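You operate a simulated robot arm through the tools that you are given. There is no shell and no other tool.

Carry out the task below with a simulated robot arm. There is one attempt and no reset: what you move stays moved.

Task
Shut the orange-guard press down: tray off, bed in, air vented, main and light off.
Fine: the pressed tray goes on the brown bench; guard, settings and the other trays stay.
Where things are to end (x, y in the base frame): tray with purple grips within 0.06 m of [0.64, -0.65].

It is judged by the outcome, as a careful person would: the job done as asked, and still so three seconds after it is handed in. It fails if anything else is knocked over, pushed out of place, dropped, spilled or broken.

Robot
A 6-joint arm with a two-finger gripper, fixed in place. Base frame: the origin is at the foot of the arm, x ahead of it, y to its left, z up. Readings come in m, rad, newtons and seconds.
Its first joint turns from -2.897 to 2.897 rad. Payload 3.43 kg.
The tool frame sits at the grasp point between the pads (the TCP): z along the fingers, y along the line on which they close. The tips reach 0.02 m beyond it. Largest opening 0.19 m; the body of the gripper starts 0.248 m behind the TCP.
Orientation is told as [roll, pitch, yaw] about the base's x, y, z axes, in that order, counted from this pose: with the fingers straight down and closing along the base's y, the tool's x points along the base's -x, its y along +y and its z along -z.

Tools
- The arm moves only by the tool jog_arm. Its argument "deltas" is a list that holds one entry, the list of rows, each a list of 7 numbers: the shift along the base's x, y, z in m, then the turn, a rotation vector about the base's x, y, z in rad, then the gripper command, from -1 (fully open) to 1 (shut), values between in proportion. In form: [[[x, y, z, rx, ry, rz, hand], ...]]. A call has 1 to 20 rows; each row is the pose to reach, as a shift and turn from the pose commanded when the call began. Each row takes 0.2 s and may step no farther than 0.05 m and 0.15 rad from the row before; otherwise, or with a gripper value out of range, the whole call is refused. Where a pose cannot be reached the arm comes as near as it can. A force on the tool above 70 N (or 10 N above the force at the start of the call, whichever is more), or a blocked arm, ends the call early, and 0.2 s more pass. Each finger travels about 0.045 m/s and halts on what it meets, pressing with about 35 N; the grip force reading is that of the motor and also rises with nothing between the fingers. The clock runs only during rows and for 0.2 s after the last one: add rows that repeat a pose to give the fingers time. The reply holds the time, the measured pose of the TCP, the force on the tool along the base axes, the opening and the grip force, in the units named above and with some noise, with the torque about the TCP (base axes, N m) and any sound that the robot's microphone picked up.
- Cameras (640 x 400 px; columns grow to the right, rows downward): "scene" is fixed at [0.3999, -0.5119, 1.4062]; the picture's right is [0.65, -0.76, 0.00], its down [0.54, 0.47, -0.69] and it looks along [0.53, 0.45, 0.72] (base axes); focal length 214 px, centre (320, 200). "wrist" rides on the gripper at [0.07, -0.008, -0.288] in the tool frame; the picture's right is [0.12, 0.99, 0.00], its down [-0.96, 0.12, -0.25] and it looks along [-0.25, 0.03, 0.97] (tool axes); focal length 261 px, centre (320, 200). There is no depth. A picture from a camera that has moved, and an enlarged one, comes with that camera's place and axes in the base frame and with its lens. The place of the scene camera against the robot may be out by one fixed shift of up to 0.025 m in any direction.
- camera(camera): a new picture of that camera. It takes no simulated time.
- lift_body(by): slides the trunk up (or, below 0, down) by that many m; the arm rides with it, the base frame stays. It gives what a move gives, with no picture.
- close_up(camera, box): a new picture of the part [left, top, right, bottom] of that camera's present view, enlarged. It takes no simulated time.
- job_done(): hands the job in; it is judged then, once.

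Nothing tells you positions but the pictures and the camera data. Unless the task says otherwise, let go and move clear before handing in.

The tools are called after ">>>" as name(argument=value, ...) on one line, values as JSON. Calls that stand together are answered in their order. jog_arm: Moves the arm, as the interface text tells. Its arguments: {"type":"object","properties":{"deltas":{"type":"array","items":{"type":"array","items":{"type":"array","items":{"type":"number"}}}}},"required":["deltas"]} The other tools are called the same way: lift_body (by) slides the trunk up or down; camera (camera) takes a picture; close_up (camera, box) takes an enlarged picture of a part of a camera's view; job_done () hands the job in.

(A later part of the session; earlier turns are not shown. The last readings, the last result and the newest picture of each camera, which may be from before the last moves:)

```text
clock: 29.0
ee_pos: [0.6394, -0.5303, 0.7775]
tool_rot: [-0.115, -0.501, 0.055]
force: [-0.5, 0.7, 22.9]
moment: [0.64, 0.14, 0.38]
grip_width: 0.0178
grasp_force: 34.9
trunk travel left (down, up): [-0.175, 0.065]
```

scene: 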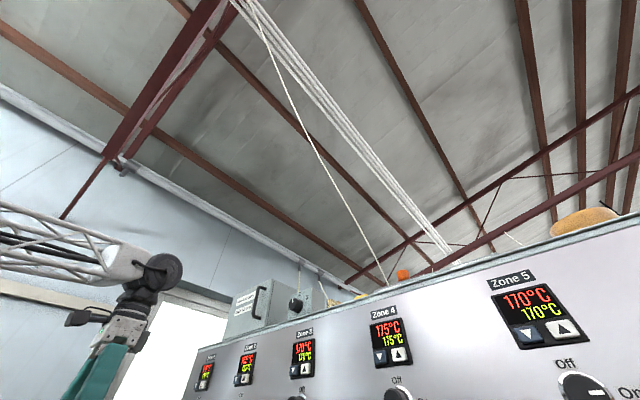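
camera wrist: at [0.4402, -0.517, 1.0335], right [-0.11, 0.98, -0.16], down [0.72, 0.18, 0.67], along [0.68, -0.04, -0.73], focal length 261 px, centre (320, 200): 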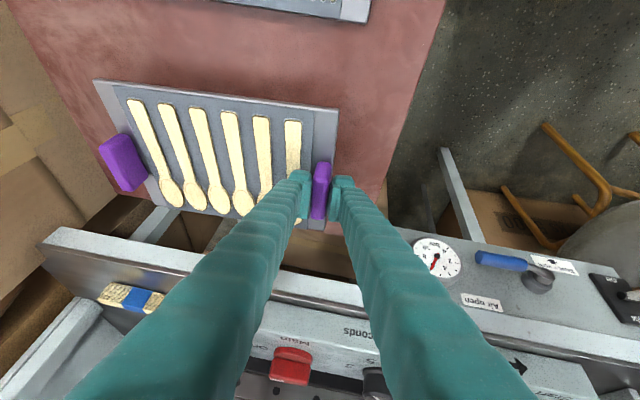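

Contact already at TCP z≈0.777 (23 N), so the bench top is a bit higher than I estimated. I'll ease up a few millimetres and check how level the tray is.

>>> jog_arm(deltas=[[[0, 0, 0.002, 0, 0, 0, 1], [0, 0, 0.003, 0, 0, 0, 1]]])

>>> camera(camera="wrist")

>>> close_up(camera="wrist", box=[60, 60, 380, 260])

```text
clock: 29.6
ee_pos: [0.6401, -0.5285, 0.7767]
tool_rot: [-0.111, -0.498, 0.054]
force: [3.2, -3.5, 9.4]
moment: [0.37, -0.57, -0.06]
grip_width: 0.0172
grasp_force: 34.8
trunk travel left (down, up): [-0.175, 0.065]
```

```text
taken
camera wrist: at [0.4403, -0.516, 0.9962], right [-0.11, 0.98, -0.15], down [0.72, 0.18, 0.67], along [0.68, -0.04, -0.73], focal length 261 px, centre (320, 200)
```

wrist: 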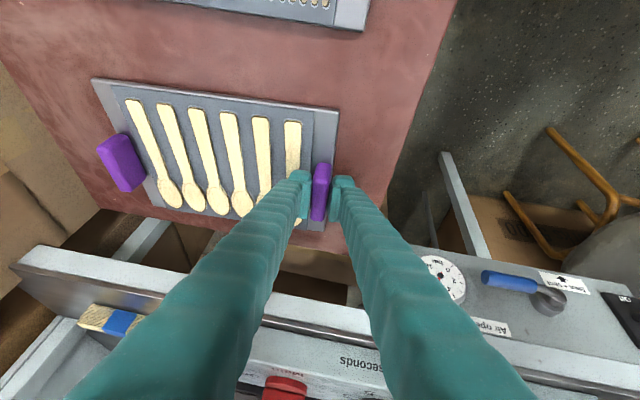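

```text
2.00 times, centred on (220, 160) of wrist
camera zoom: at [0.4403, -0.516, 0.9962], right [-0.11, 0.98, -0.15], down [0.72, 0.18, 0.67], along [0.68, -0.04, -0.73], focal length 521 px, centre (520, 280)
```

zoom: 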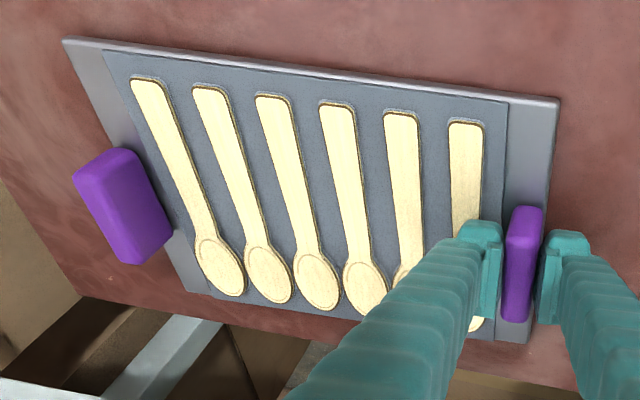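

The tray is essentially on the bench, lightly pressed at its +x edge. I'll ease up another 2 mm to unload it and read again before releasing.

>>> jog_arm(deltas=[[[0, 0, 0.001, 0, 0, 0, 1], [0, 0, 0.002, 0, 0, 0, 1], [0, 0, 0.002, 0, 0, 0, 1]]])

```text
clock: 30.4
ee_pos: [0.6412, -0.5282, 0.7787]
tool_rot: [-0.111, -0.501, 0.055]
force: [-0.8, 0.0, -2.8]
moment: [0.37, 0.02, 0.0]
grip_width: 0.0171
grasp_force: 35.0
trunk travel left (down, up): [-0.175, 0.065]
```

Freely hanging again at z=0.7787, so the near (grip) end touched first, meaning the far end is slightly high. I'll go down ~1 mm and roll the far end down gradually, watching the moment.

>>> jog_arm(deltas=[[[0, 0, -0.001, 0.01, 0, 0, 1], [0, 0, -0.001, 0.02, 0, 0, 1], [0, 0, -0.001, 0.02, 0, 0, 1]]])

```text
clock: 31.2
ee_pos: [0.6407, -0.528, 0.7783]
tool_rot: [-0.089, -0.503, 0.044]
force: [-0.5, -0.8, -2.8]
moment: [0.33, 0.06, 0.02]
grip_width: 0.0173
grasp_force: 35.1
trunk travel left (down, up): [-0.175, 0.065]
```

>>> jog_arm(deltas=[[[0, 0, -0.001, 0.01, 0, 0, 1], [0, 0, -0.001, 0.02, 0, 0, 1], [0, 0, -0.001, 0.02, 0, 0, 1]]])

>>> close_up(camera="wrist", box=[60, 60, 380, 260])

```text
clock: 32.0
ee_pos: [0.6403, -0.5285, 0.7765]
tool_rot: [-0.065, -0.5, 0.035]
force: [0.6, 0.0, -2.8]
moment: [0.15, 0.07, 0.11]
grip_width: 0.017
grasp_force: 35.0
trunk travel left (down, up): [-0.175, 0.065]
```

```text
2.00 times, centred on (220, 160) of wrist
camera zoom: at [0.441, -0.5242, 0.9968], right [-0.11, 0.99, -0.12], down [0.72, 0.16, 0.67], along [0.68, -0.01, -0.73], focal length 521 px, centre (520, 280)
```

zoom: 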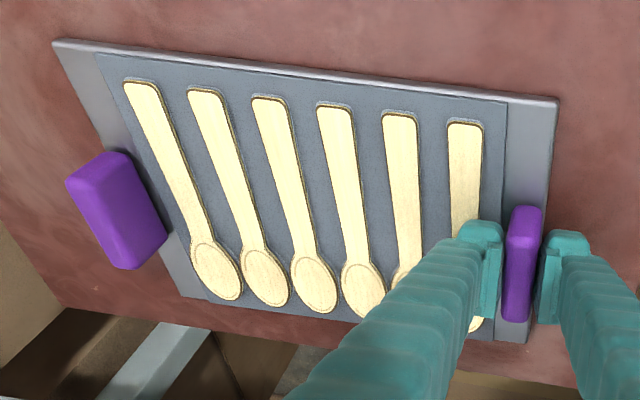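

The far end has now touched too (moment dropped to 0.15). I'll lower one more millimetre to seat it, then open the fingers slightly.

>>> jog_arm(deltas=[[[0, 0, -0.001, 0, 0, 0, 1], [0, 0, -0.001, 0, 0, 0, 0.75], [0, 0, -0.001, 0, 0, 0, 0.6], [0, 0, -0.001, 0, 0, 0, 0.5], [0, 0, -0.001, 0, 0, 0, 0.5], [0, 0, -0.001, 0, 0, 0, 0.5]]])

>>> camera(camera="wrist")

```text
clock: 33.4
ee_pos: [0.6404, -0.5285, 0.7756]
tool_rot: [-0.068, -0.501, 0.034]
force: [0.4, 0.9, 0.6]
moment: [-0.02, 0.02, 0.01]
grip_width: 0.0475
grasp_force: 0.1
trunk travel left (down, up): [-0.175, 0.065]
```

```text
taken
camera wrist: at [0.4414, -0.5242, 0.9957], right [-0.11, 0.99, -0.12], down [0.72, 0.16, 0.67], along [0.68, -0.01, -0.73], focal length 261 px, centre (320, 200)
```

wrist: 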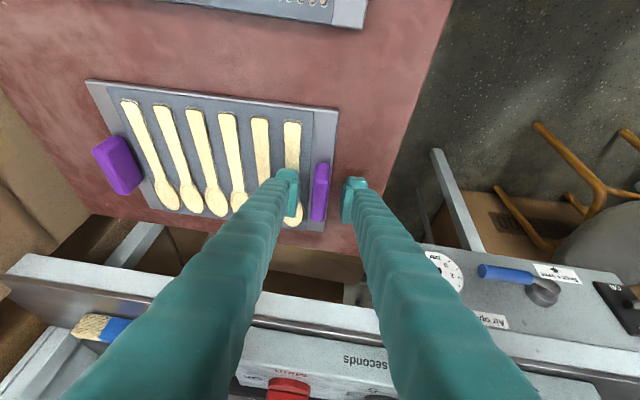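

Released cleanly; the tray sits flat on the bench. I'll back straight up and undo the roll, then verify its position.

>>> jog_arm(deltas=[[[0, 0, 0.015, 0, 0, 0, 0.5], [0, 0, 0.035, 0, 0, 0, 0.5], [0, 0, 0.06, 0.02, 0, 0, 0.5], [0, 0, 0.1, 0.04, 0, 0, 0.5], [0, 0, 0.14, 0.06, 0, 0, 0.5], [-0.03, 0, 0.18, 0.06, 0, 0, 0.5], [-0.06, 0, 0.22, 0.06, 0, 0, 0.5]]])

>>> camera(camera="wrist")

```text
clock: 35.0
ee_pos: [0.5817, -0.5307, 0.9959]
tool_rot: [0.002, -0.5, 0.0]
force: [1.1, -0.1, -0.6]
moment: [0.04, 0.02, 0.05]
grip_width: 0.0475
grasp_force: 0.0
trunk travel left (down, up): [-0.175, 0.065]
```

```text
taken
camera wrist: at [0.3814, -0.5385, 1.215], right [-0.11, 0.99, -0.06], down [0.72, 0.12, 0.68], along [0.68, 0.03, -0.73], focal length 261 px, centre (320, 200)
```

wrist: 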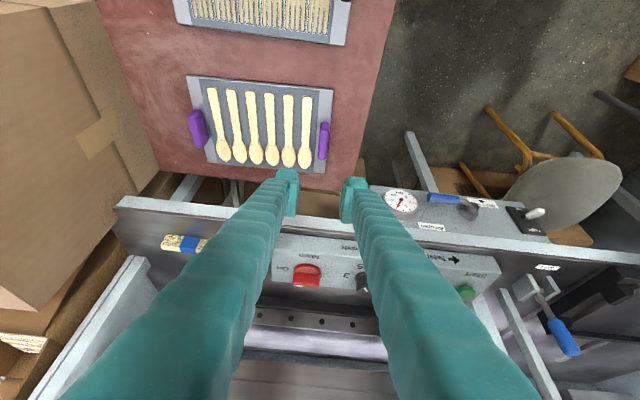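

The tray rests at about (0.649, −0.655), well within tolerance. Next is the bed: I'll close the fingers and travel back in front of the orange loop handle.

>>> jog_arm(deltas=[[[0, 0.02, 0, 0, 0, 0, 0.6], [0, 0.06, 0, 0, 0, 0, 0.8], [0, 0.1, 0, 0, 0, 0, 1], [0, 0.14, 0, 0, 0, 0, 1], [0, 0.18, 0, 0, 0, 0, 1], [0, 0.22, 0, 0, 0, 0, 1], [0, 0.26, 0, 0, 0, 0, 1], [0, 0.3, 0, 0, 0, 0, 1], [0, 0.34, 0, 0, 0, 0, 1], [0, 0.38, 0, 0, 0, 0, 1], [0, 0.42, 0, 0, 0, 0, 1], [0, 0.46, 0, 0, 0, 0, 1], [0, 0.5, 0, 0, 0, 0, 1], [0, 0.54, 0, 0, 0, 0, 1], [0, 0.58, 0, 0, 0, 0, 1], [0, 0.62, 0, 0, 0, 0, 1], [0, 0.66, 0, 0, 0, 0, 1], [0, 0.7, 0, 0, 0, 0, 1], [0, 0.74, 0, 0, 0, 0, 1], [0, 0.78, 0, 0, 0, 0, 1]]])

>>> camera(camera="wrist")

```text
clock: 39.2
ee_pos: [0.5808, 0.2514, 0.9978]
tool_rot: [0.004, -0.503, -0.001]
force: [-0.6, 0.1, -0.1]
moment: [0.11, 0.03, 0.02]
grip_width: 0.0001
grasp_force: 34.2
trunk travel left (down, up): [-0.175, 0.065]
```

```text
taken
camera wrist: at [0.3812, 0.2425, 1.2161], right [-0.1, 0.99, -0.06], down [0.72, 0.11, 0.68], along [0.68, 0.03, -0.73], focal length 261 px, centre (320, 200)
```

wrist: 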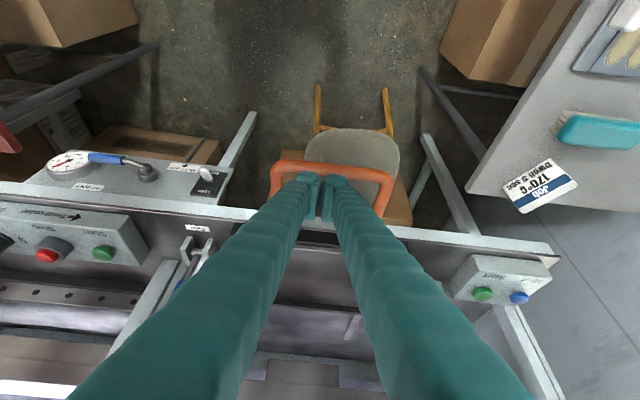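

The loop bar is at about (0.612, 0.267, 0.894). I'll step behind it (toward the base), lower to its height and lessen the tilt a little before pushing.

>>> jog_arm(deltas=[[[-0.025, 0.005, 0, 0, 0.02, 0, 1], [-0.05, 0.01, -0.005, 0, 0.05, 0, 1], [-0.055, 0.015, -0.04, 0, 0.08, 0, 1], [-0.055, 0.015, -0.08, 0, 0.1, 0, 1], [-0.055, 0.015, -0.1, 0, 0.1, 0, 1]]])

>>> camera(camera="wrist")

```text
clock: 40.4
ee_pos: [0.5252, 0.2675, 0.8974]
tool_rot: [0.002, -0.403, -0.001]
force: [-0.8, -1.2, -0.5]
moment: [0.03, -0.01, 0.01]
grip_width: 0.0
grasp_force: 34.3
trunk travel left (down, up): [-0.175, 0.065]
```

```text
taken
camera wrist: at [0.3486, 0.2586, 1.1355], right [-0.11, 0.99, -0.04], down [0.79, 0.11, 0.6], along [0.61, 0.03, -0.8], focal length 261 px, centre (320, 200)
```

wrist: 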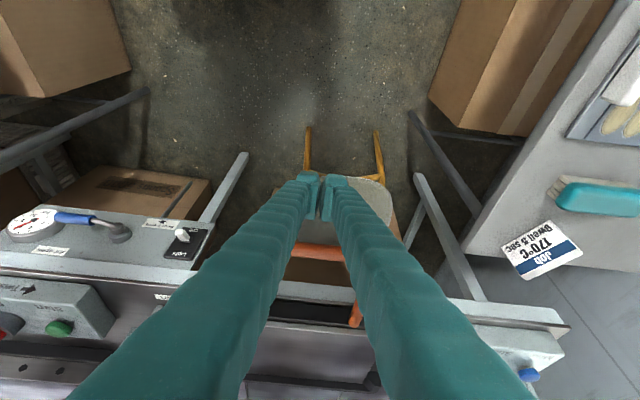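

Positioned behind the bar at its height. I'll advance slowly until contact and start pushing the bed in, reading the force.

>>> jog_arm(deltas=[[[0.015, 0, 0, 0, 0, 0, 1], [0.03, 0, 0, 0, 0, 0, 1], [0.045, 0, 0, 0, 0, 0, 1], [0.06, 0, 0, 0, 0, 0, 1], [0.075, 0, 0, 0, 0, 0, 1], [0.09, 0, 0, 0, 0, 0, 1]]])

>>> camera(camera="wrist")

```text
clock: 41.8
ee_pos: [0.6163, 0.2666, 0.8955]
tool_rot: [0.002, -0.403, 0.001]
force: [-0.6, -0.8, -0.7]
moment: [0.01, -0.06, 0.01]
grip_width: 0.0
grasp_force: 34.3
trunk travel left (down, up): [-0.175, 0.065]
```

```text
taken
camera wrist: at [0.4395, 0.2581, 1.1341], right [-0.11, 0.99, -0.05], down [0.79, 0.11, 0.61], along [0.61, 0.03, -0.79], focal length 261 px, centre (320, 200)
```

wrist: 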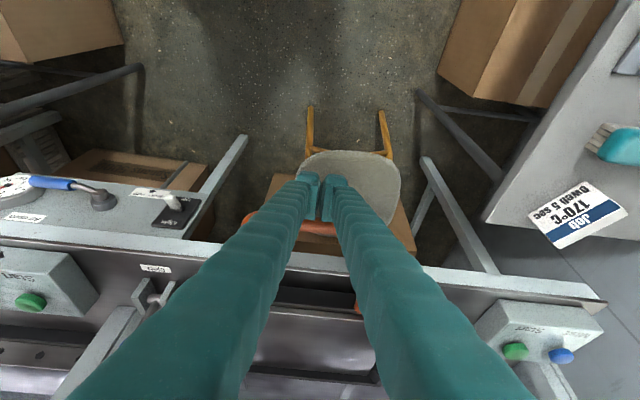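

No force yet, though I should be at the bar. I'll zoom to see whether the bar is being pushed or I'm above/below it.

>>> close_up(camera="wrist", box=[220, 150, 440, 330])

```text
2.22 times, centred on (330, 240) of wrist
camera zoom: at [0.4395, 0.2581, 1.1341], right [-0.11, 0.99, -0.05], down [0.79, 0.11, 0.61], along [0.61, 0.03, -0.79], focal length 579 px, centre (298, 111)
```

zoom: 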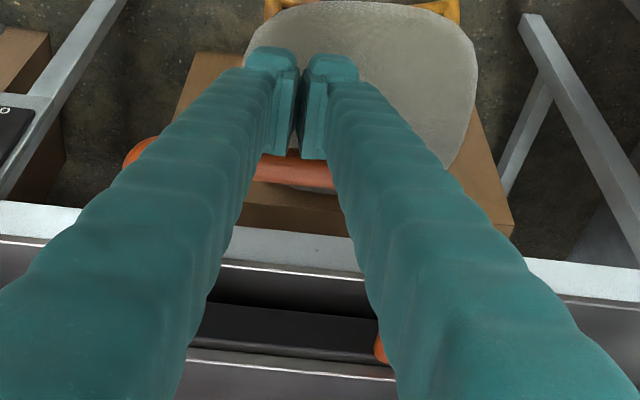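

The bar appears to be riding just ahead of the fingers at x≈0.66, so the bed is sliding with little friction. I'll push on gently.

>>> jog_arm(deltas=[[[0.015, 0, 0, 0, 0, 0, 1], [0.03, 0, 0, 0, 0, 0, 1], [0.045, 0, 0, 0, 0, 0, 1], [0.06, 0, 0, 0, 0, 0, 1], [0.075, 0, 0, 0, 0, 0, 1], [0.09, 0, 0, 0, 0, 0, 1], [0.105, 0, 0, 0, 0, 0, 1]]])

>>> camera(camera="wrist")

```text
clock: 43.4
ee_pos: [0.7211, 0.2652, 0.8984]
tool_rot: [0.003, -0.403, 0.0]
force: [-0.1, -0.8, -1.0]
moment: [-0.01, -0.05, -0.01]
grip_width: 0.0
grasp_force: 34.5
trunk travel left (down, up): [-0.175, 0.065]
```

```text
taken
camera wrist: at [0.5439, 0.2568, 1.1361], right [-0.11, 0.99, -0.05], down [0.79, 0.12, 0.61], along [0.61, 0.03, -0.79], focal length 261 px, centre (320, 200)
```

wrist: 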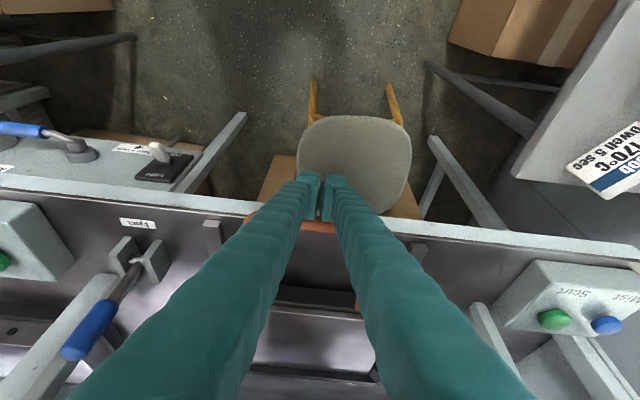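

The bed is sliding in (the rail ends are now uncovered at the deck front). Continuing in gentle steps.

>>> jog_arm(deltas=[[[0.015, 0, 0, 0, 0, 0, 1], [0.03, 0, 0, 0, 0, 0, 1], [0.045, 0, 0, 0, 0, 0, 1], [0.06, 0, 0, 0, 0, 0, 1], [0.075, 0, 0, 0, 0, 0, 1], [0.09, 0, 0, 0, 0, 0, 1]]])

>>> camera(camera="wrist")

```text
clock: 44.8
ee_pos: [0.8119, 0.267, 0.896]
tool_rot: [0.002, -0.403, -0.002]
force: [-0.4, 0.1, 0.7]
moment: [0.01, -0.04, 0.0]
grip_width: 0.0
grasp_force: 34.3
trunk travel left (down, up): [-0.175, 0.065]
```

```text
taken
camera wrist: at [0.6348, 0.2573, 1.1347], right [-0.11, 0.99, -0.05], down [0.79, 0.12, 0.6], along [0.61, 0.03, -0.8], focal length 261 px, centre (320, 200)
```

wrist: 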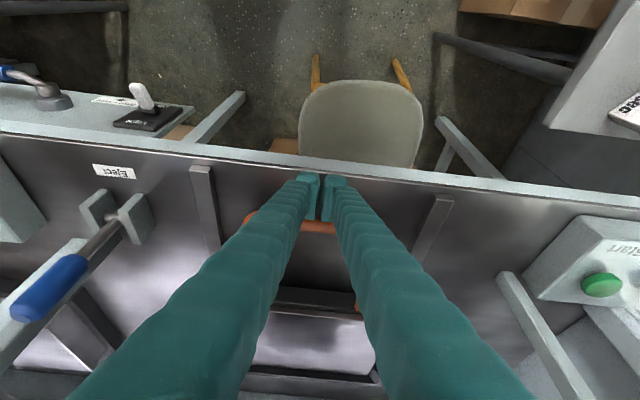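

Bed still sliding freely; fingertips are just above the deck. I'll raise 2 mm for margin and keep pushing toward the stop, watching force.

>>> jog_arm(deltas=[[[0.012, 0, 0.002, 0, 0, 0, 1], [0.024, 0, 0.002, 0, 0, 0, 1], [0.036, 0, 0.002, 0, 0, 0, 1], [0.048, 0, 0.002, 0, 0, 0, 1], [0.06, 0, 0.002, 0, 0, 0, 1]]])

>>> camera(camera="wrist")

```text
clock: 46.0
ee_pos: [0.8714, 0.2663, 0.8988]
tool_rot: [0.002, -0.403, 0.0]
force: [-0.6, 0.3, 0.4]
moment: [-0.03, -0.01, 0.0]
grip_width: 0.0001
grasp_force: 34.2
trunk travel left (down, up): [-0.175, 0.065]
```

```text
taken
camera wrist: at [0.694, 0.2573, 1.1366], right [-0.11, 0.99, -0.05], down [0.79, 0.12, 0.6], along [0.61, 0.03, -0.8], focal length 261 px, centre (320, 200)
```

wrist: 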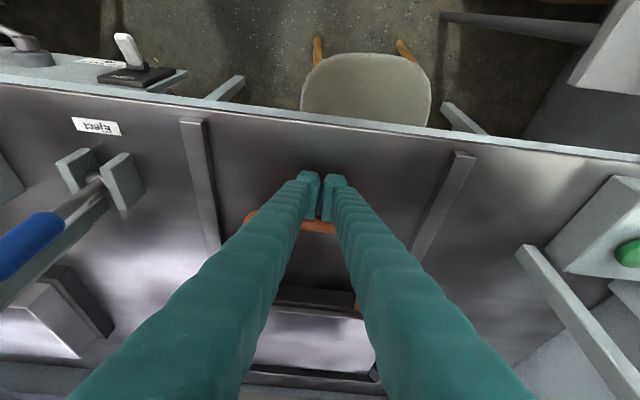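

About 0.3 m of travel done, guard clearance still good. Continuing slowly; expecting the end stop soon.

>>> jog_arm(deltas=[[[0.01, 0, 0, 0, 0, 0, 1], [0.02, 0, 0, 0, 0, 0, 1], [0.03, 0, 0, 0, 0, 0, 1], [0.038, 0, 0, 0, 0, 0, 1]]])

>>> camera(camera="wrist")

```text
clock: 47.0
ee_pos: [0.9013, 0.2634, 0.8912]
tool_rot: [-0.003, -0.384, -0.003]
force: [-13.2, 4.2, -9.5]
moment: [-0.02, 0.14, 0.15]
grip_width: 0.0061
grasp_force: 34.4
trunk travel left (down, up): [-0.175, 0.065]
stopped in row 4: the force on the tool passed its limit at 82 N (the readings are from after the stop); the commanded pose is now the measured one
```

```text
taken
camera wrist: at [0.7278, 0.2566, 1.1313], right [-0.11, 0.99, -0.05], down [0.8, 0.12, 0.59], along [0.59, 0.03, -0.81], focal length 261 px, centre (320, 200)
```

wrist: 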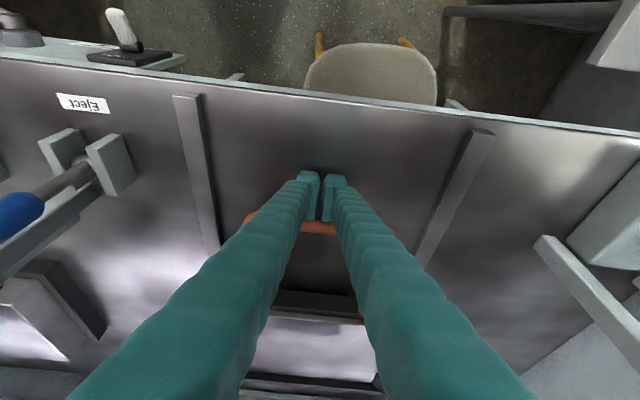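

The end stop was reached. I'll back away along −x and up, then check the bed and the display.

>>> jog_arm(deltas=[[[-0.015, 0, 0.005, 0, 0, 0, 1], [-0.04, 0, 0.02, 0, 0, 0, 1], [-0.08, 0, 0.04, 0, 0, 0, 1], [-0.12, 0, 0.07, 0, -0.03, 0, 1], [-0.16, 0, 0.1, 0, -0.08, 0, 1], [-0.2, 0, 0.13, 0, -0.12, 0, 1], [-0.22, -0.03, 0.16, 0, -0.12, 0, 1], [-0.24, -0.07, 0.19, 0, -0.12, 0, 1]]])

>>> camera(camera="wrist")

```text
refused: row 8 steps farther than a row can; nothing moved
```

```text
taken
camera wrist: at [0.7278, 0.2566, 1.1313], right [-0.11, 0.99, -0.05], down [0.8, 0.12, 0.59], along [0.59, 0.03, -0.81], focal length 261 px, centre (320, 200)
```

wrist: 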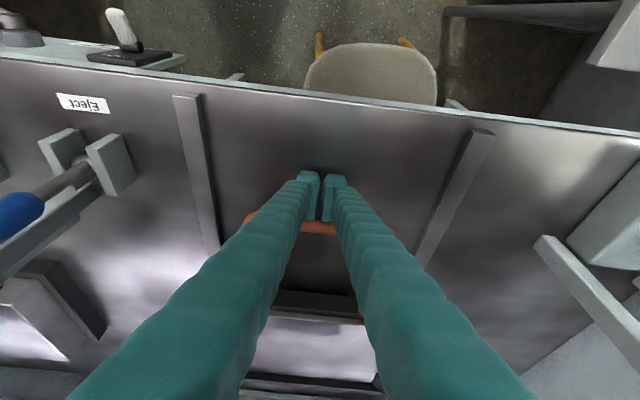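

The last row stepped too far and nothing moved; I'll redo the retreat with smaller steps.

>>> jog_arm(deltas=[[[-0.015, 0, 0.005, 0, 0, 0, 1], [-0.045, 0, 0.02, 0, 0, 0, 1], [-0.08, 0, 0.04, 0, 0, 0, 1], [-0.12, 0, 0.065, 0, -0.03, 0, 1], [-0.155, 0, 0.09, 0, -0.08, 0, 1], [-0.19, 0, 0.12, 0, -0.12, 0, 1], [-0.21, -0.03, 0.15, 0, -0.12, 0, 1], [-0.23, -0.06, 0.18, 0, -0.12, 0, 1]]])

>>> camera(camera="wrist")

```text
clock: 48.8
ee_pos: [0.6716, 0.2039, 1.0718]
tool_rot: [-0.004, -0.507, -0.001]
force: [0.7, 0.8, -0.6]
moment: [-0.1, 0.11, -0.05]
grip_width: 0.0001
grasp_force: 34.1
trunk travel left (down, up): [-0.175, 0.065]
```

```text
taken
camera wrist: at [0.4714, 0.1962, 1.29], right [-0.1, 0.99, -0.06], down [0.72, 0.12, 0.68], along [0.68, 0.03, -0.73], focal length 261 px, centre (320, 200)
```

wrist: 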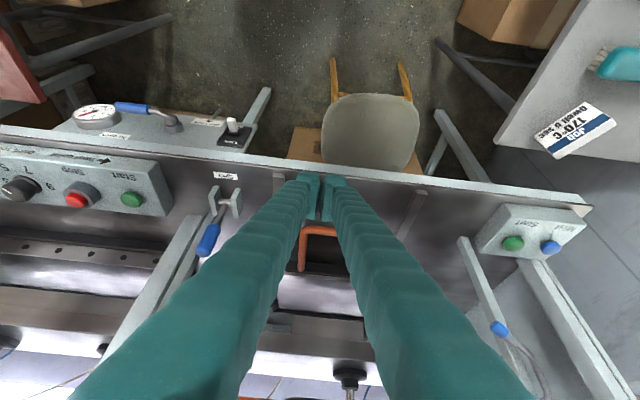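

The bed is fully in (loop bar now at x≈0.944). Next I'll open the fingers and look at the display and then the air-valve shelf from the front.

>>> jog_arm(deltas=[[[-0.01, -0.03, 0.02, 0, -0.03, 0, -0.5], [-0.02, -0.07, 0.04, 0, -0.07, 0, -1], [-0.03, -0.11, 0.06, 0, -0.11, 0, -1], [-0.04, -0.15, 0.08, 0, -0.15, 0, -1], [-0.05, -0.19, 0.1, 0, -0.19, 0, -1], [-0.06, -0.23, 0.12, 0, -0.23, 0, -1], [-0.07, -0.27, 0.13, 0, -0.27, 0, -1], [-0.07, -0.3, 0.13, 0, -0.29, 0, -1], [-0.07, -0.32, 0.13, 0, -0.29, 0, -1], [-0.07, -0.34, 0.13, 0, -0.29, 0, -1], [-0.07, -0.34, 0.13, 0, -0.29, 0, -1]]])

>>> camera(camera="wrist")

```text
clock: 51.2
ee_pos: [0.6016, -0.1312, 1.2024]
tool_rot: [-0.004, -0.801, 0.009]
force: [-0.2, -0.8, -0.8]
moment: [-0.02, -0.02, 0.01]
grip_width: 0.1901
grasp_force: 0.1
trunk travel left (down, up): [-0.175, 0.065]
```

```text
taken
camera wrist: at [0.3473, -0.14, 1.3536], right [-0.09, 0.99, -0.09], down [0.49, 0.12, 0.86], along [0.87, 0.04, -0.5], focal length 261 px, centre (320, 200)
```

wrist: 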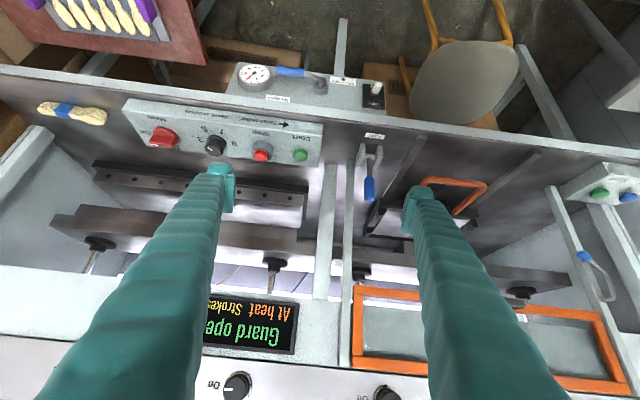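

>>> close_up(camera="wrist", box=[180, 280, 340, 380])

>>> close_up(camera="wrist", box=[220, 50, 400, 160])

>>> close_up(camera="wrist", box=[100, 80, 340, 180])

>>> close_up(camera="wrist", box=[340, 120, 560, 260])

```text
4.00 times, centred on (260, 330) of wrist
camera zoom: at [0.3473, -0.14, 1.3536], right [-0.09, 0.99, -0.09], down [0.49, 0.12, 0.86], along [0.87, 0.04, -0.5], focal length 1043 px, centre (560, -320)
```

zoom: 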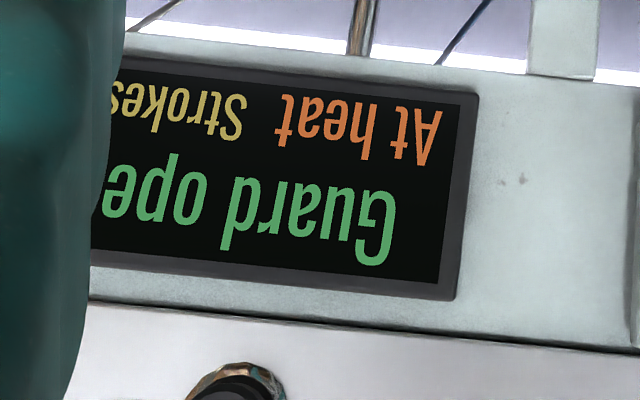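

```text
3.56 times, centred on (310, 105) of wrist
camera zoom: at [0.3473, -0.14, 1.3536], right [-0.09, 0.99, -0.09], down [0.49, 0.12, 0.86], along [0.87, 0.04, -0.5], focal length 927 px, centre (356, 538)
```

zoom: 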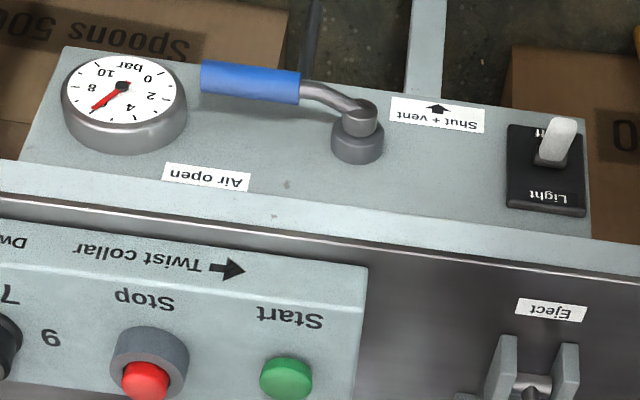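

```text
2.67 times, centred on (220, 130) of wrist
camera zoom: at [0.3473, -0.14, 1.3536], right [-0.09, 0.99, -0.09], down [0.49, 0.12, 0.86], along [0.87, 0.04, -0.5], focal length 695 px, centre (587, 387)
```

zoom: 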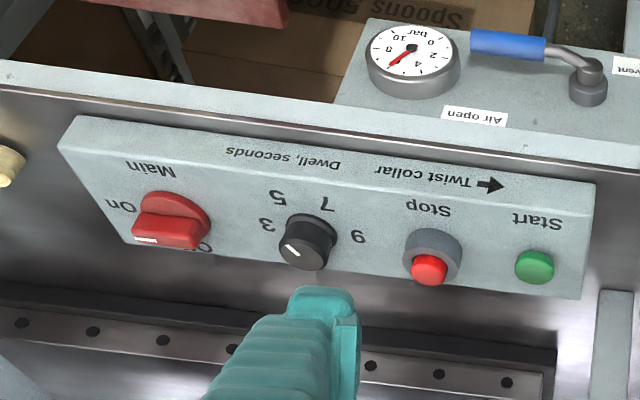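

```text
2.86 times, centred on (450, 190) of wrist
camera zoom: at [0.3473, -0.14, 1.3536], right [-0.09, 0.99, -0.09], down [0.49, 0.12, 0.86], along [0.87, 0.04, -0.5], focal length 745 px, centre (-51, 229)
```

zoom: 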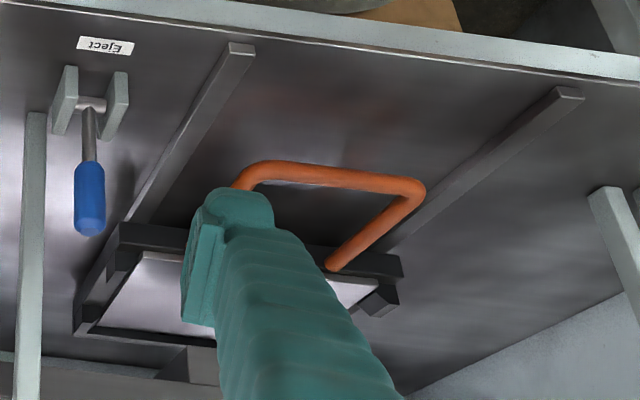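

The display now reads "Guard open / At heat", so the bed is recognised as in. The air valve, gauge and Light toggle are on a vertical front panel at x≈0.81 (valve handle at about y −0.27…−0.20, z 0.75; "Shut + vent" arrow points down in the world). I'll lower to look at that panel head-on.

>>> jog_arm(deltas=[[[0, 0, -0.04, 0, 0, 0, -1], [0, 0, -0.08, 0, 0, 0, -1], [0, 0, -0.12, 0, 0, 0, -1], [0, 0, -0.16, 0, 0, 0, -1], [0, 0, -0.2, 0, 0, 0, -1], [0, 0, -0.24, 0, 0, 0, -1]]])

>>> camera(camera="wrist")

>>> close_up(camera="wrist", box=[220, 100, 440, 240])

```text
clock: 52.6
ee_pos: [0.6023, -0.1349, 0.9611]
tool_rot: [-0.003, -0.796, -0.004]
force: [-0.6, -0.6, -0.1]
moment: [0.01, -0.01, -0.04]
grip_width: 0.1899
grasp_force: 0.1
trunk travel left (down, up): [-0.175, 0.065]
```

```text
taken
camera wrist: at [0.3481, -0.1435, 1.1131], right [-0.08, 0.99, -0.09], down [0.5, 0.11, 0.86], along [0.86, 0.02, -0.5], focal length 261 px, centre (320, 200)
```

wrist: 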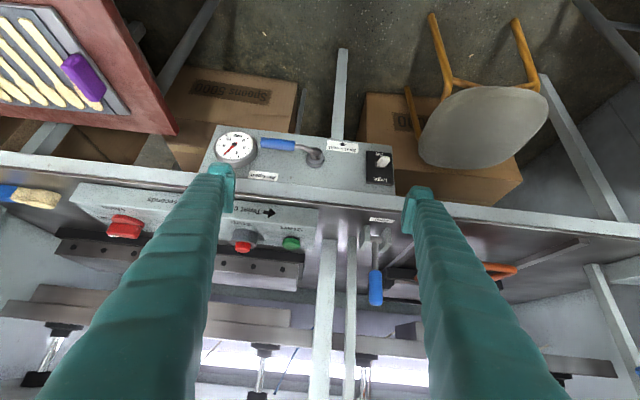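

```text
2.86 times, centred on (330, 170) of wrist
camera zoom: at [0.3481, -0.1435, 1.1131], right [-0.08, 0.99, -0.09], down [0.5, 0.11, 0.86], along [0.86, 0.02, -0.5], focal length 745 px, centre (291, 286)
```

zoom: 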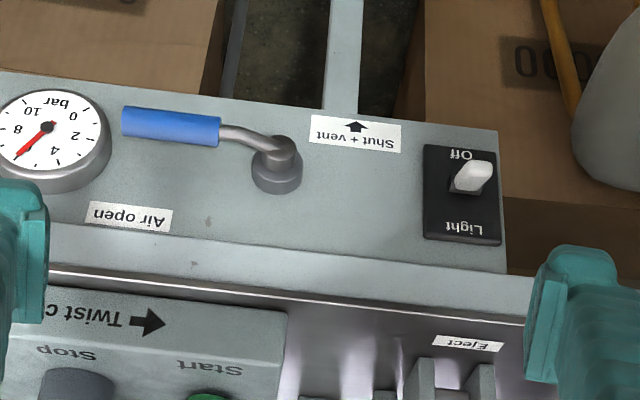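

Clear now: "Off" is marked at the lower end of the Light plate, and the valve lever is horizontal with "Shut + vent" arrow pointing down. Zooming closely on the toggle and lever.

>>> close_up(camera="wrist", box=[350, 135, 410, 195])

>>> close_up(camera="wrist", box=[200, 120, 340, 200])

>>> close_up(camera="wrist", box=[60, 170, 220, 270])

```text
6.67 times, centred on (380, 165) of wrist
camera zoom: at [0.3481, -0.1435, 1.1131], right [-0.08, 0.99, -0.09], down [0.5, 0.11, 0.86], along [0.86, 0.02, -0.5], focal length 1738 px, centre (-80, 433)
```

zoom: 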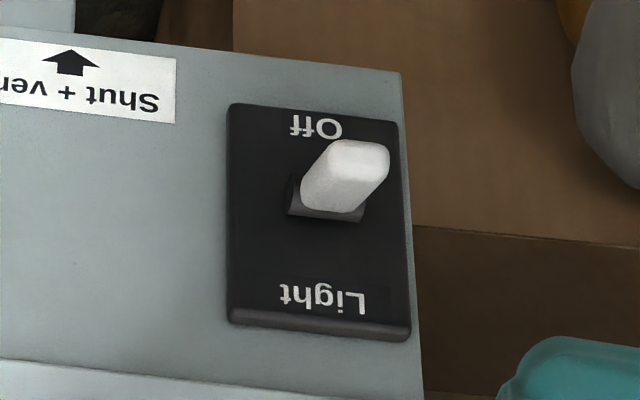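

```text
4.57 times, centred on (270, 160) of wrist
camera zoom: at [0.3481, -0.1435, 1.1131], right [-0.08, 0.99, -0.09], down [0.5, 0.11, 0.86], along [0.86, 0.02, -0.5], focal length 1192 px, centre (549, 383)
```

zoom: 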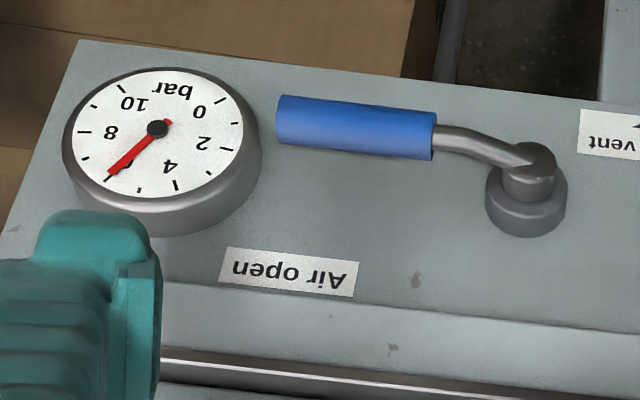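

```text
4.00 times, centred on (140, 220) of wrist
camera zoom: at [0.3481, -0.1435, 1.1131], right [-0.08, 0.99, -0.09], down [0.5, 0.11, 0.86], along [0.86, 0.02, -0.5], focal length 1043 px, centre (1040, 120)
```

zoom: 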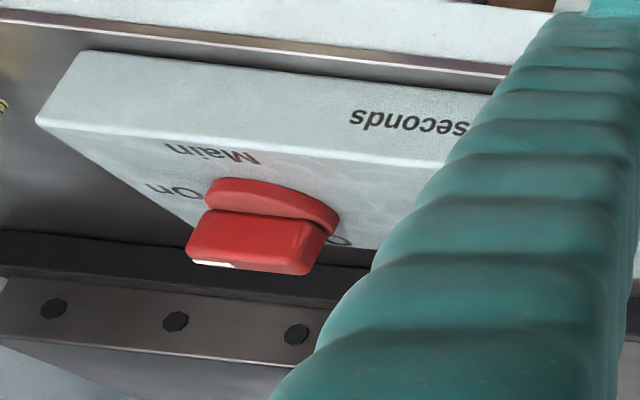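

Gauge shows ~6 bar; Light toggle is tilted up (on) with "Off" below; the Main pointer is at "On" (−y side) with "Off" at the top of the dial. I'll close the fingers and come in above the blue valve handle, to push it down around its pivot at about (y −0.147, z 0.755).

>>> jog_arm(deltas=[[[0.009, -0.0095, -0.005, 0, 0.027, 0, 0.2], [0.018, -0.019, -0.01, 0, 0.054, 0, 0.6], [0.027, -0.028, -0.015, 0, 0.081, 0, 1], [0.036, -0.038, -0.02, 0, 0.108, 0, 1], [0.045, -0.047, -0.025, 0, 0.135, 0, 1], [0.054, -0.057, -0.03, 0, 0.162, 0, 1], [0.063, -0.066, -0.035, 0, 0.189, 0, 1], [0.072, -0.076, -0.04, 0, 0.216, 0, 1], [0.081, -0.085, -0.045, 0, 0.243, 0, 1], [0.09, -0.094, -0.05, 0, 0.27, 0, 1], [0.098, -0.103, -0.06, 0, 0.296, 0, 1], [0.098, -0.103, -0.06, 0, 0.296, 0, 1]]])

>>> camera(camera="wrist")

```text
clock: 55.2
ee_pos: [0.6987, -0.2381, 0.9021]
tool_rot: [-0.002, -0.501, 0.0]
force: [0.5, -0.3, -0.1]
moment: [0.0, -0.01, -0.01]
grip_width: 0.0
grasp_force: 34.5
trunk travel left (down, up): [-0.175, 0.065]
```

```text
taken
camera wrist: at [0.5003, -0.2459, 1.1216], right [-0.1, 0.99, -0.06], down [0.73, 0.12, 0.68], along [0.68, 0.03, -0.73], focal length 261 px, centre (320, 200)
```

wrist: 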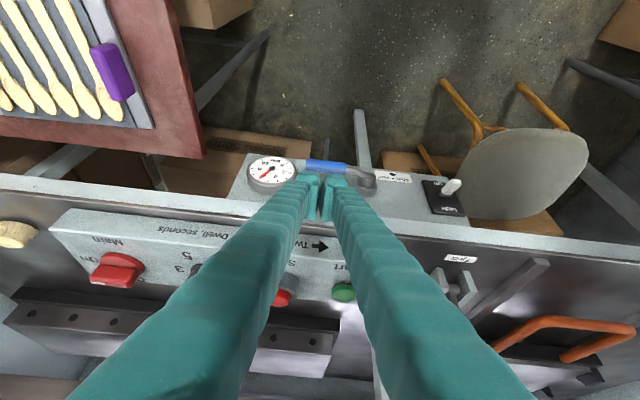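

Handle confirmed at y −0.265…−0.196, x≈0.77, z≈0.75. I'll go down in front, then forward under the deck lip to sit just above the handle.

>>> jog_arm(deltas=[[[0, 0, -0.04, 0, 0, 0, 1], [0, 0, -0.08, 0, 0, 0, 1], [0, 0, -0.1, 0, 0, 0, 1], [0.03, 0, -0.1, 0, 0, 0, 1], [0.05, 0, -0.1, 0, 0, 0, 1], [0.058, 0, -0.1, 0, 0, 0, 1]]])

>>> close_up(camera="wrist", box=[220, 100, 440, 240])

```text
clock: 56.6
ee_pos: [0.7581, -0.2394, 0.8037]
tool_rot: [-0.002, -0.501, 0.0]
force: [-0.4, 0.8, 0.0]
moment: [0.01, -0.05, 0.0]
grip_width: 0.0
grasp_force: 34.5
trunk travel left (down, up): [-0.175, 0.065]
```

```text
2.86 times, centred on (330, 170) of wrist
camera zoom: at [0.5579, -0.2468, 1.0224], right [-0.1, 0.99, -0.06], down [0.73, 0.12, 0.68], along [0.68, 0.03, -0.73], focal length 745 px, centre (291, 286)
```

zoom: 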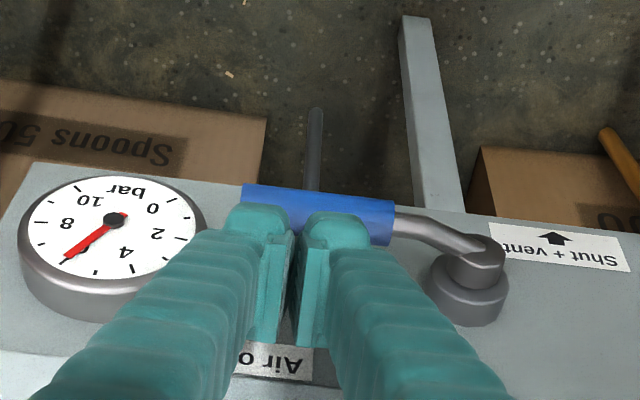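

Positioned right over the handle. I'll press down gently first to feel contact.

>>> jog_arm(deltas=[[[0, 0.001, -0.01, 0, 0, 0, 1], [0, 0.001, -0.02, 0, 0, 0, 1], [0, 0.001, -0.028, 0, 0, 0, 1], [0, 0.001, -0.034, 0, 0, 0, 1]]])

>>> close_up(camera="wrist", box=[220, 100, 440, 240])

```text
clock: 57.6
ee_pos: [0.7565, -0.2386, 0.7662]
tool_rot: [-0.001, -0.5, -0.001]
force: [0.3, 0.2, 0.5]
moment: [0.02, 0.01, 0.01]
grip_width: 0.0
grasp_force: 34.4
trunk travel left (down, up): [-0.175, 0.065]
```

```text
2.86 times, centred on (330, 170) of wrist
camera zoom: at [0.558, -0.2468, 0.9867], right [-0.1, 0.99, -0.06], down [0.73, 0.12, 0.68], along [0.68, 0.03, -0.73], focal length 745 px, centre (291, 286)
```

zoom: 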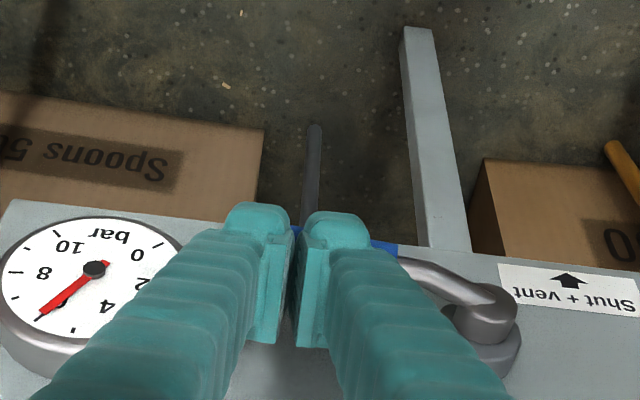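

The lever has begun to rotate (its arm now slopes) with hardly any force. I'll follow the arc down to about 60°.

>>> jog_arm(deltas=[[[0, 0.001, -0.009, 0, 0, 0, 1], [0, 0.005, -0.022, 0, 0, 0, 1], [0, 0.011, -0.0335, 0, 0, 0, 1], [0, 0.019, -0.044, 0, 0, 0, 1], [0, 0.0286, -0.053, 0, 0, 0, 1]]])

>>> camera(camera="wrist")

>>> close_up(camera="wrist", box=[220, 100, 440, 240])

```text
clock: 58.8
ee_pos: [0.7572, -0.2073, 0.7139]
tool_rot: [-0.001, -0.502, -0.002]
force: [-0.4, -0.8, -0.5]
moment: [0.02, -0.03, 0.02]
grip_width: 0.0002
grasp_force: 34.1
trunk travel left (down, up): [-0.175, 0.065]
```

```text
taken
camera wrist: at [0.5577, -0.2156, 0.9338], right [-0.1, 0.99, -0.06], down [0.72, 0.12, 0.68], along [0.68, 0.03, -0.73], focal length 261 px, centre (320, 200)
```

wrist: 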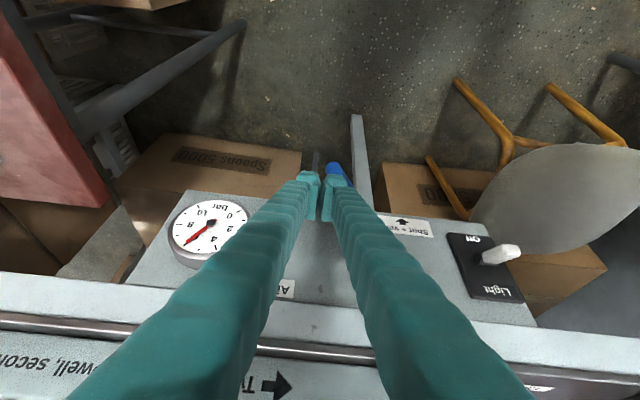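

```text
2.86 times, centred on (330, 170) of wrist
camera zoom: at [0.5577, -0.2156, 0.9338], right [-0.1, 0.99, -0.06], down [0.72, 0.12, 0.68], along [0.68, 0.03, -0.73], focal length 745 px, centre (291, 286)
```

zoom: 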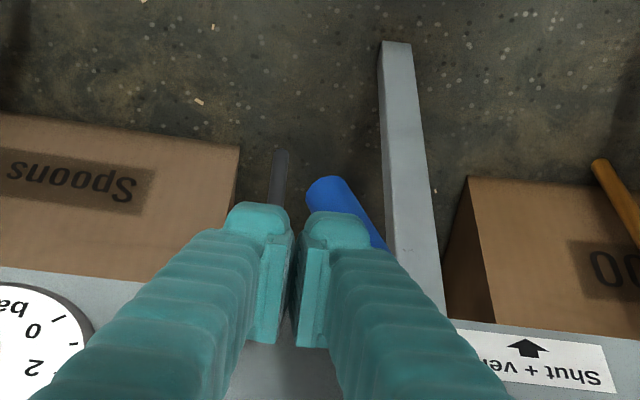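

The handle is swinging down as planned. I'll finish the arc to vertical, watching for the stop.

>>> jog_arm(deltas=[[[0, 0.01, -0.007, 0, 0, 0, 1], [0, 0.02, -0.013, 0, 0, 0, 1], [0, 0.028, -0.015, 0, 0, 0, 1], [0, 0.034, -0.016, 0, 0, 0, 1]]])

>>> camera(camera="wrist")

>>> close_up(camera="wrist", box=[140, 120, 360, 260])

```text
clock: 59.7
ee_pos: [0.7579, -0.191, 0.7023]
tool_rot: [-0.021, -0.509, -0.003]
force: [-35.8, -75.2, 9.5]
moment: [0.1, 0.02, 0.43]
grip_width: 0.0
grasp_force: 33.8
trunk travel left (down, up): [-0.175, 0.065]
stopped in row 4: the force on the tool passed its limit at 81 N (the readings are from after the stop); the commanded pose is now the measured one
```

```text
taken
camera wrist: at [0.5575, -0.1928, 0.9208], right [-0.09, 0.99, -0.07], down [0.72, 0.12, 0.68], along [0.69, 0.01, -0.73], focal length 261 px, centre (320, 200)
```

wrist: 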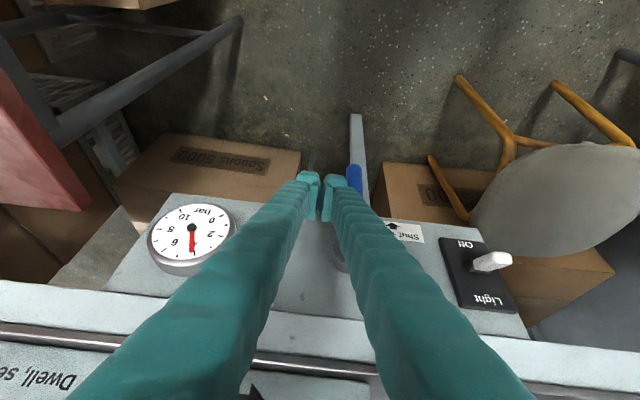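

```text
2.86 times, centred on (250, 190) of wrist
camera zoom: at [0.5575, -0.1928, 0.9208], right [-0.09, 0.99, -0.07], down [0.72, 0.12, 0.68], along [0.69, 0.01, -0.73], focal length 745 px, centre (520, 229)
```

zoom: 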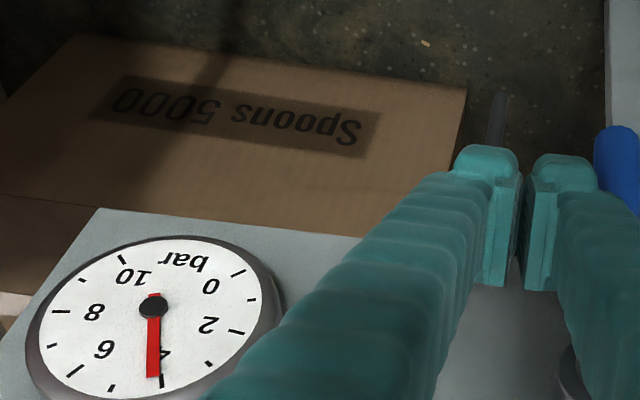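

The lever hit its stop pointing down and the gauge needle is already falling (≈4.5 bar). I'll ease off to the −y side and draw back.

>>> jog_arm(deltas=[[[0, -0.01, 0, 0, 0, 0, 1], [-0.01, -0.02, 0, 0, 0, 0, 1], [-0.04, -0.02, 0.01, 0, 0, 0, 1], [-0.08, -0.02, 0.03, 0, 0, 0, 1], [-0.12, -0.01, 0.06, 0, 0, 0, 1], [-0.14, 0.0, 0.1, 0, 0, 0, 1], [-0.14, 0.0, 0.14, 0, 0, 0, 1]]])

>>> camera(camera="wrist")

>>> close_up(camera="wrist", box=[200, 100, 440, 250])

```text
refused: row 5 steps farther than a row can; nothing moved
```

```text
taken
camera wrist: at [0.5575, -0.1928, 0.9208], right [-0.09, 0.99, -0.07], down [0.72, 0.12, 0.68], along [0.69, 0.01, -0.73], focal length 261 px, centre (320, 200)
```

wrist: 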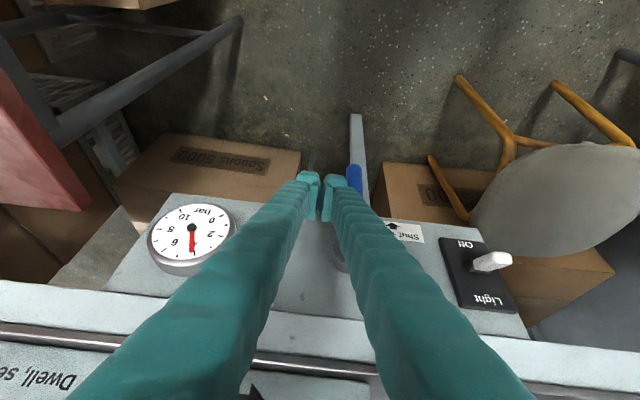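

```text
2.67 times, centred on (320, 175) of wrist
camera zoom: at [0.5575, -0.1928, 0.9208], right [-0.09, 0.99, -0.07], down [0.72, 0.12, 0.68], along [0.69, 0.01, -0.73], focal length 695 px, centre (320, 267)
```

zoom: 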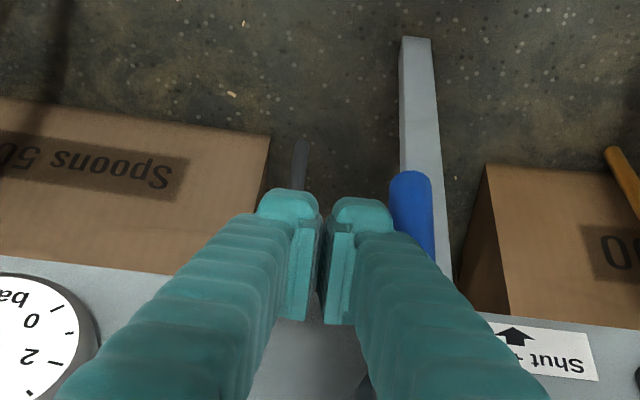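

One retreat step was slightly too long; repeating with smaller steps.

>>> jog_arm(deltas=[[[0, -0.01, 0, 0, 0, 0, 1], [-0.01, -0.02, 0, 0, 0, 0, 1], [-0.04, -0.02, 0.01, 0, 0, 0, 1], [-0.075, -0.02, 0.025, 0, 0, 0, 1], [-0.11, -0.01, 0.05, 0, 0, 0, 1], [-0.14, 0.0, 0.08, 0, 0, 0, 1], [-0.14, 0.0, 0.12, 0, 0, 0, 1], [-0.14, 0.0, 0.14, 0, 0, 0, 1]]])

>>> camera(camera="wrist")

>>> close_up(camera="wrist", box=[200, 100, 440, 250])

```text
clock: 61.5
ee_pos: [0.6193, -0.1817, 0.8416]
tool_rot: [-0.012, -0.506, 0.002]
force: [0.3, 0.2, -0.5]
moment: [0.03, 0.04, 0.0]
grip_width: 0.0
grasp_force: 34.7
trunk travel left (down, up): [-0.175, 0.065]
```

```text
taken
camera wrist: at [0.4189, -0.1879, 1.0607], right [-0.1, 0.99, -0.07], down [0.72, 0.12, 0.68], along [0.68, 0.02, -0.73], focal length 261 px, centre (320, 200)
```

wrist: 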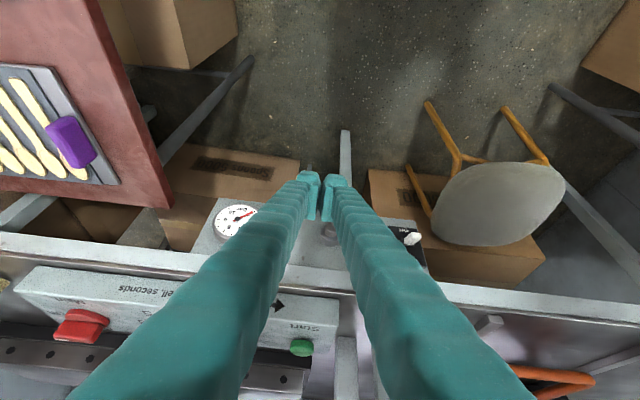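

```text
2.67 times, centred on (320, 175) of wrist
camera zoom: at [0.4189, -0.1879, 1.0607], right [-0.1, 0.99, -0.07], down [0.72, 0.12, 0.68], along [0.68, 0.02, -0.73], focal length 695 px, centre (320, 267)
```

zoom: 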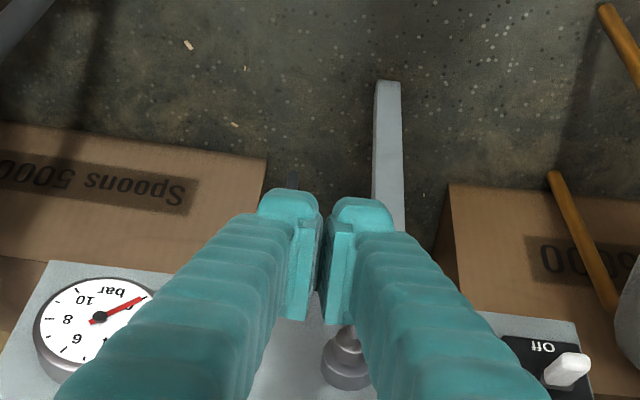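

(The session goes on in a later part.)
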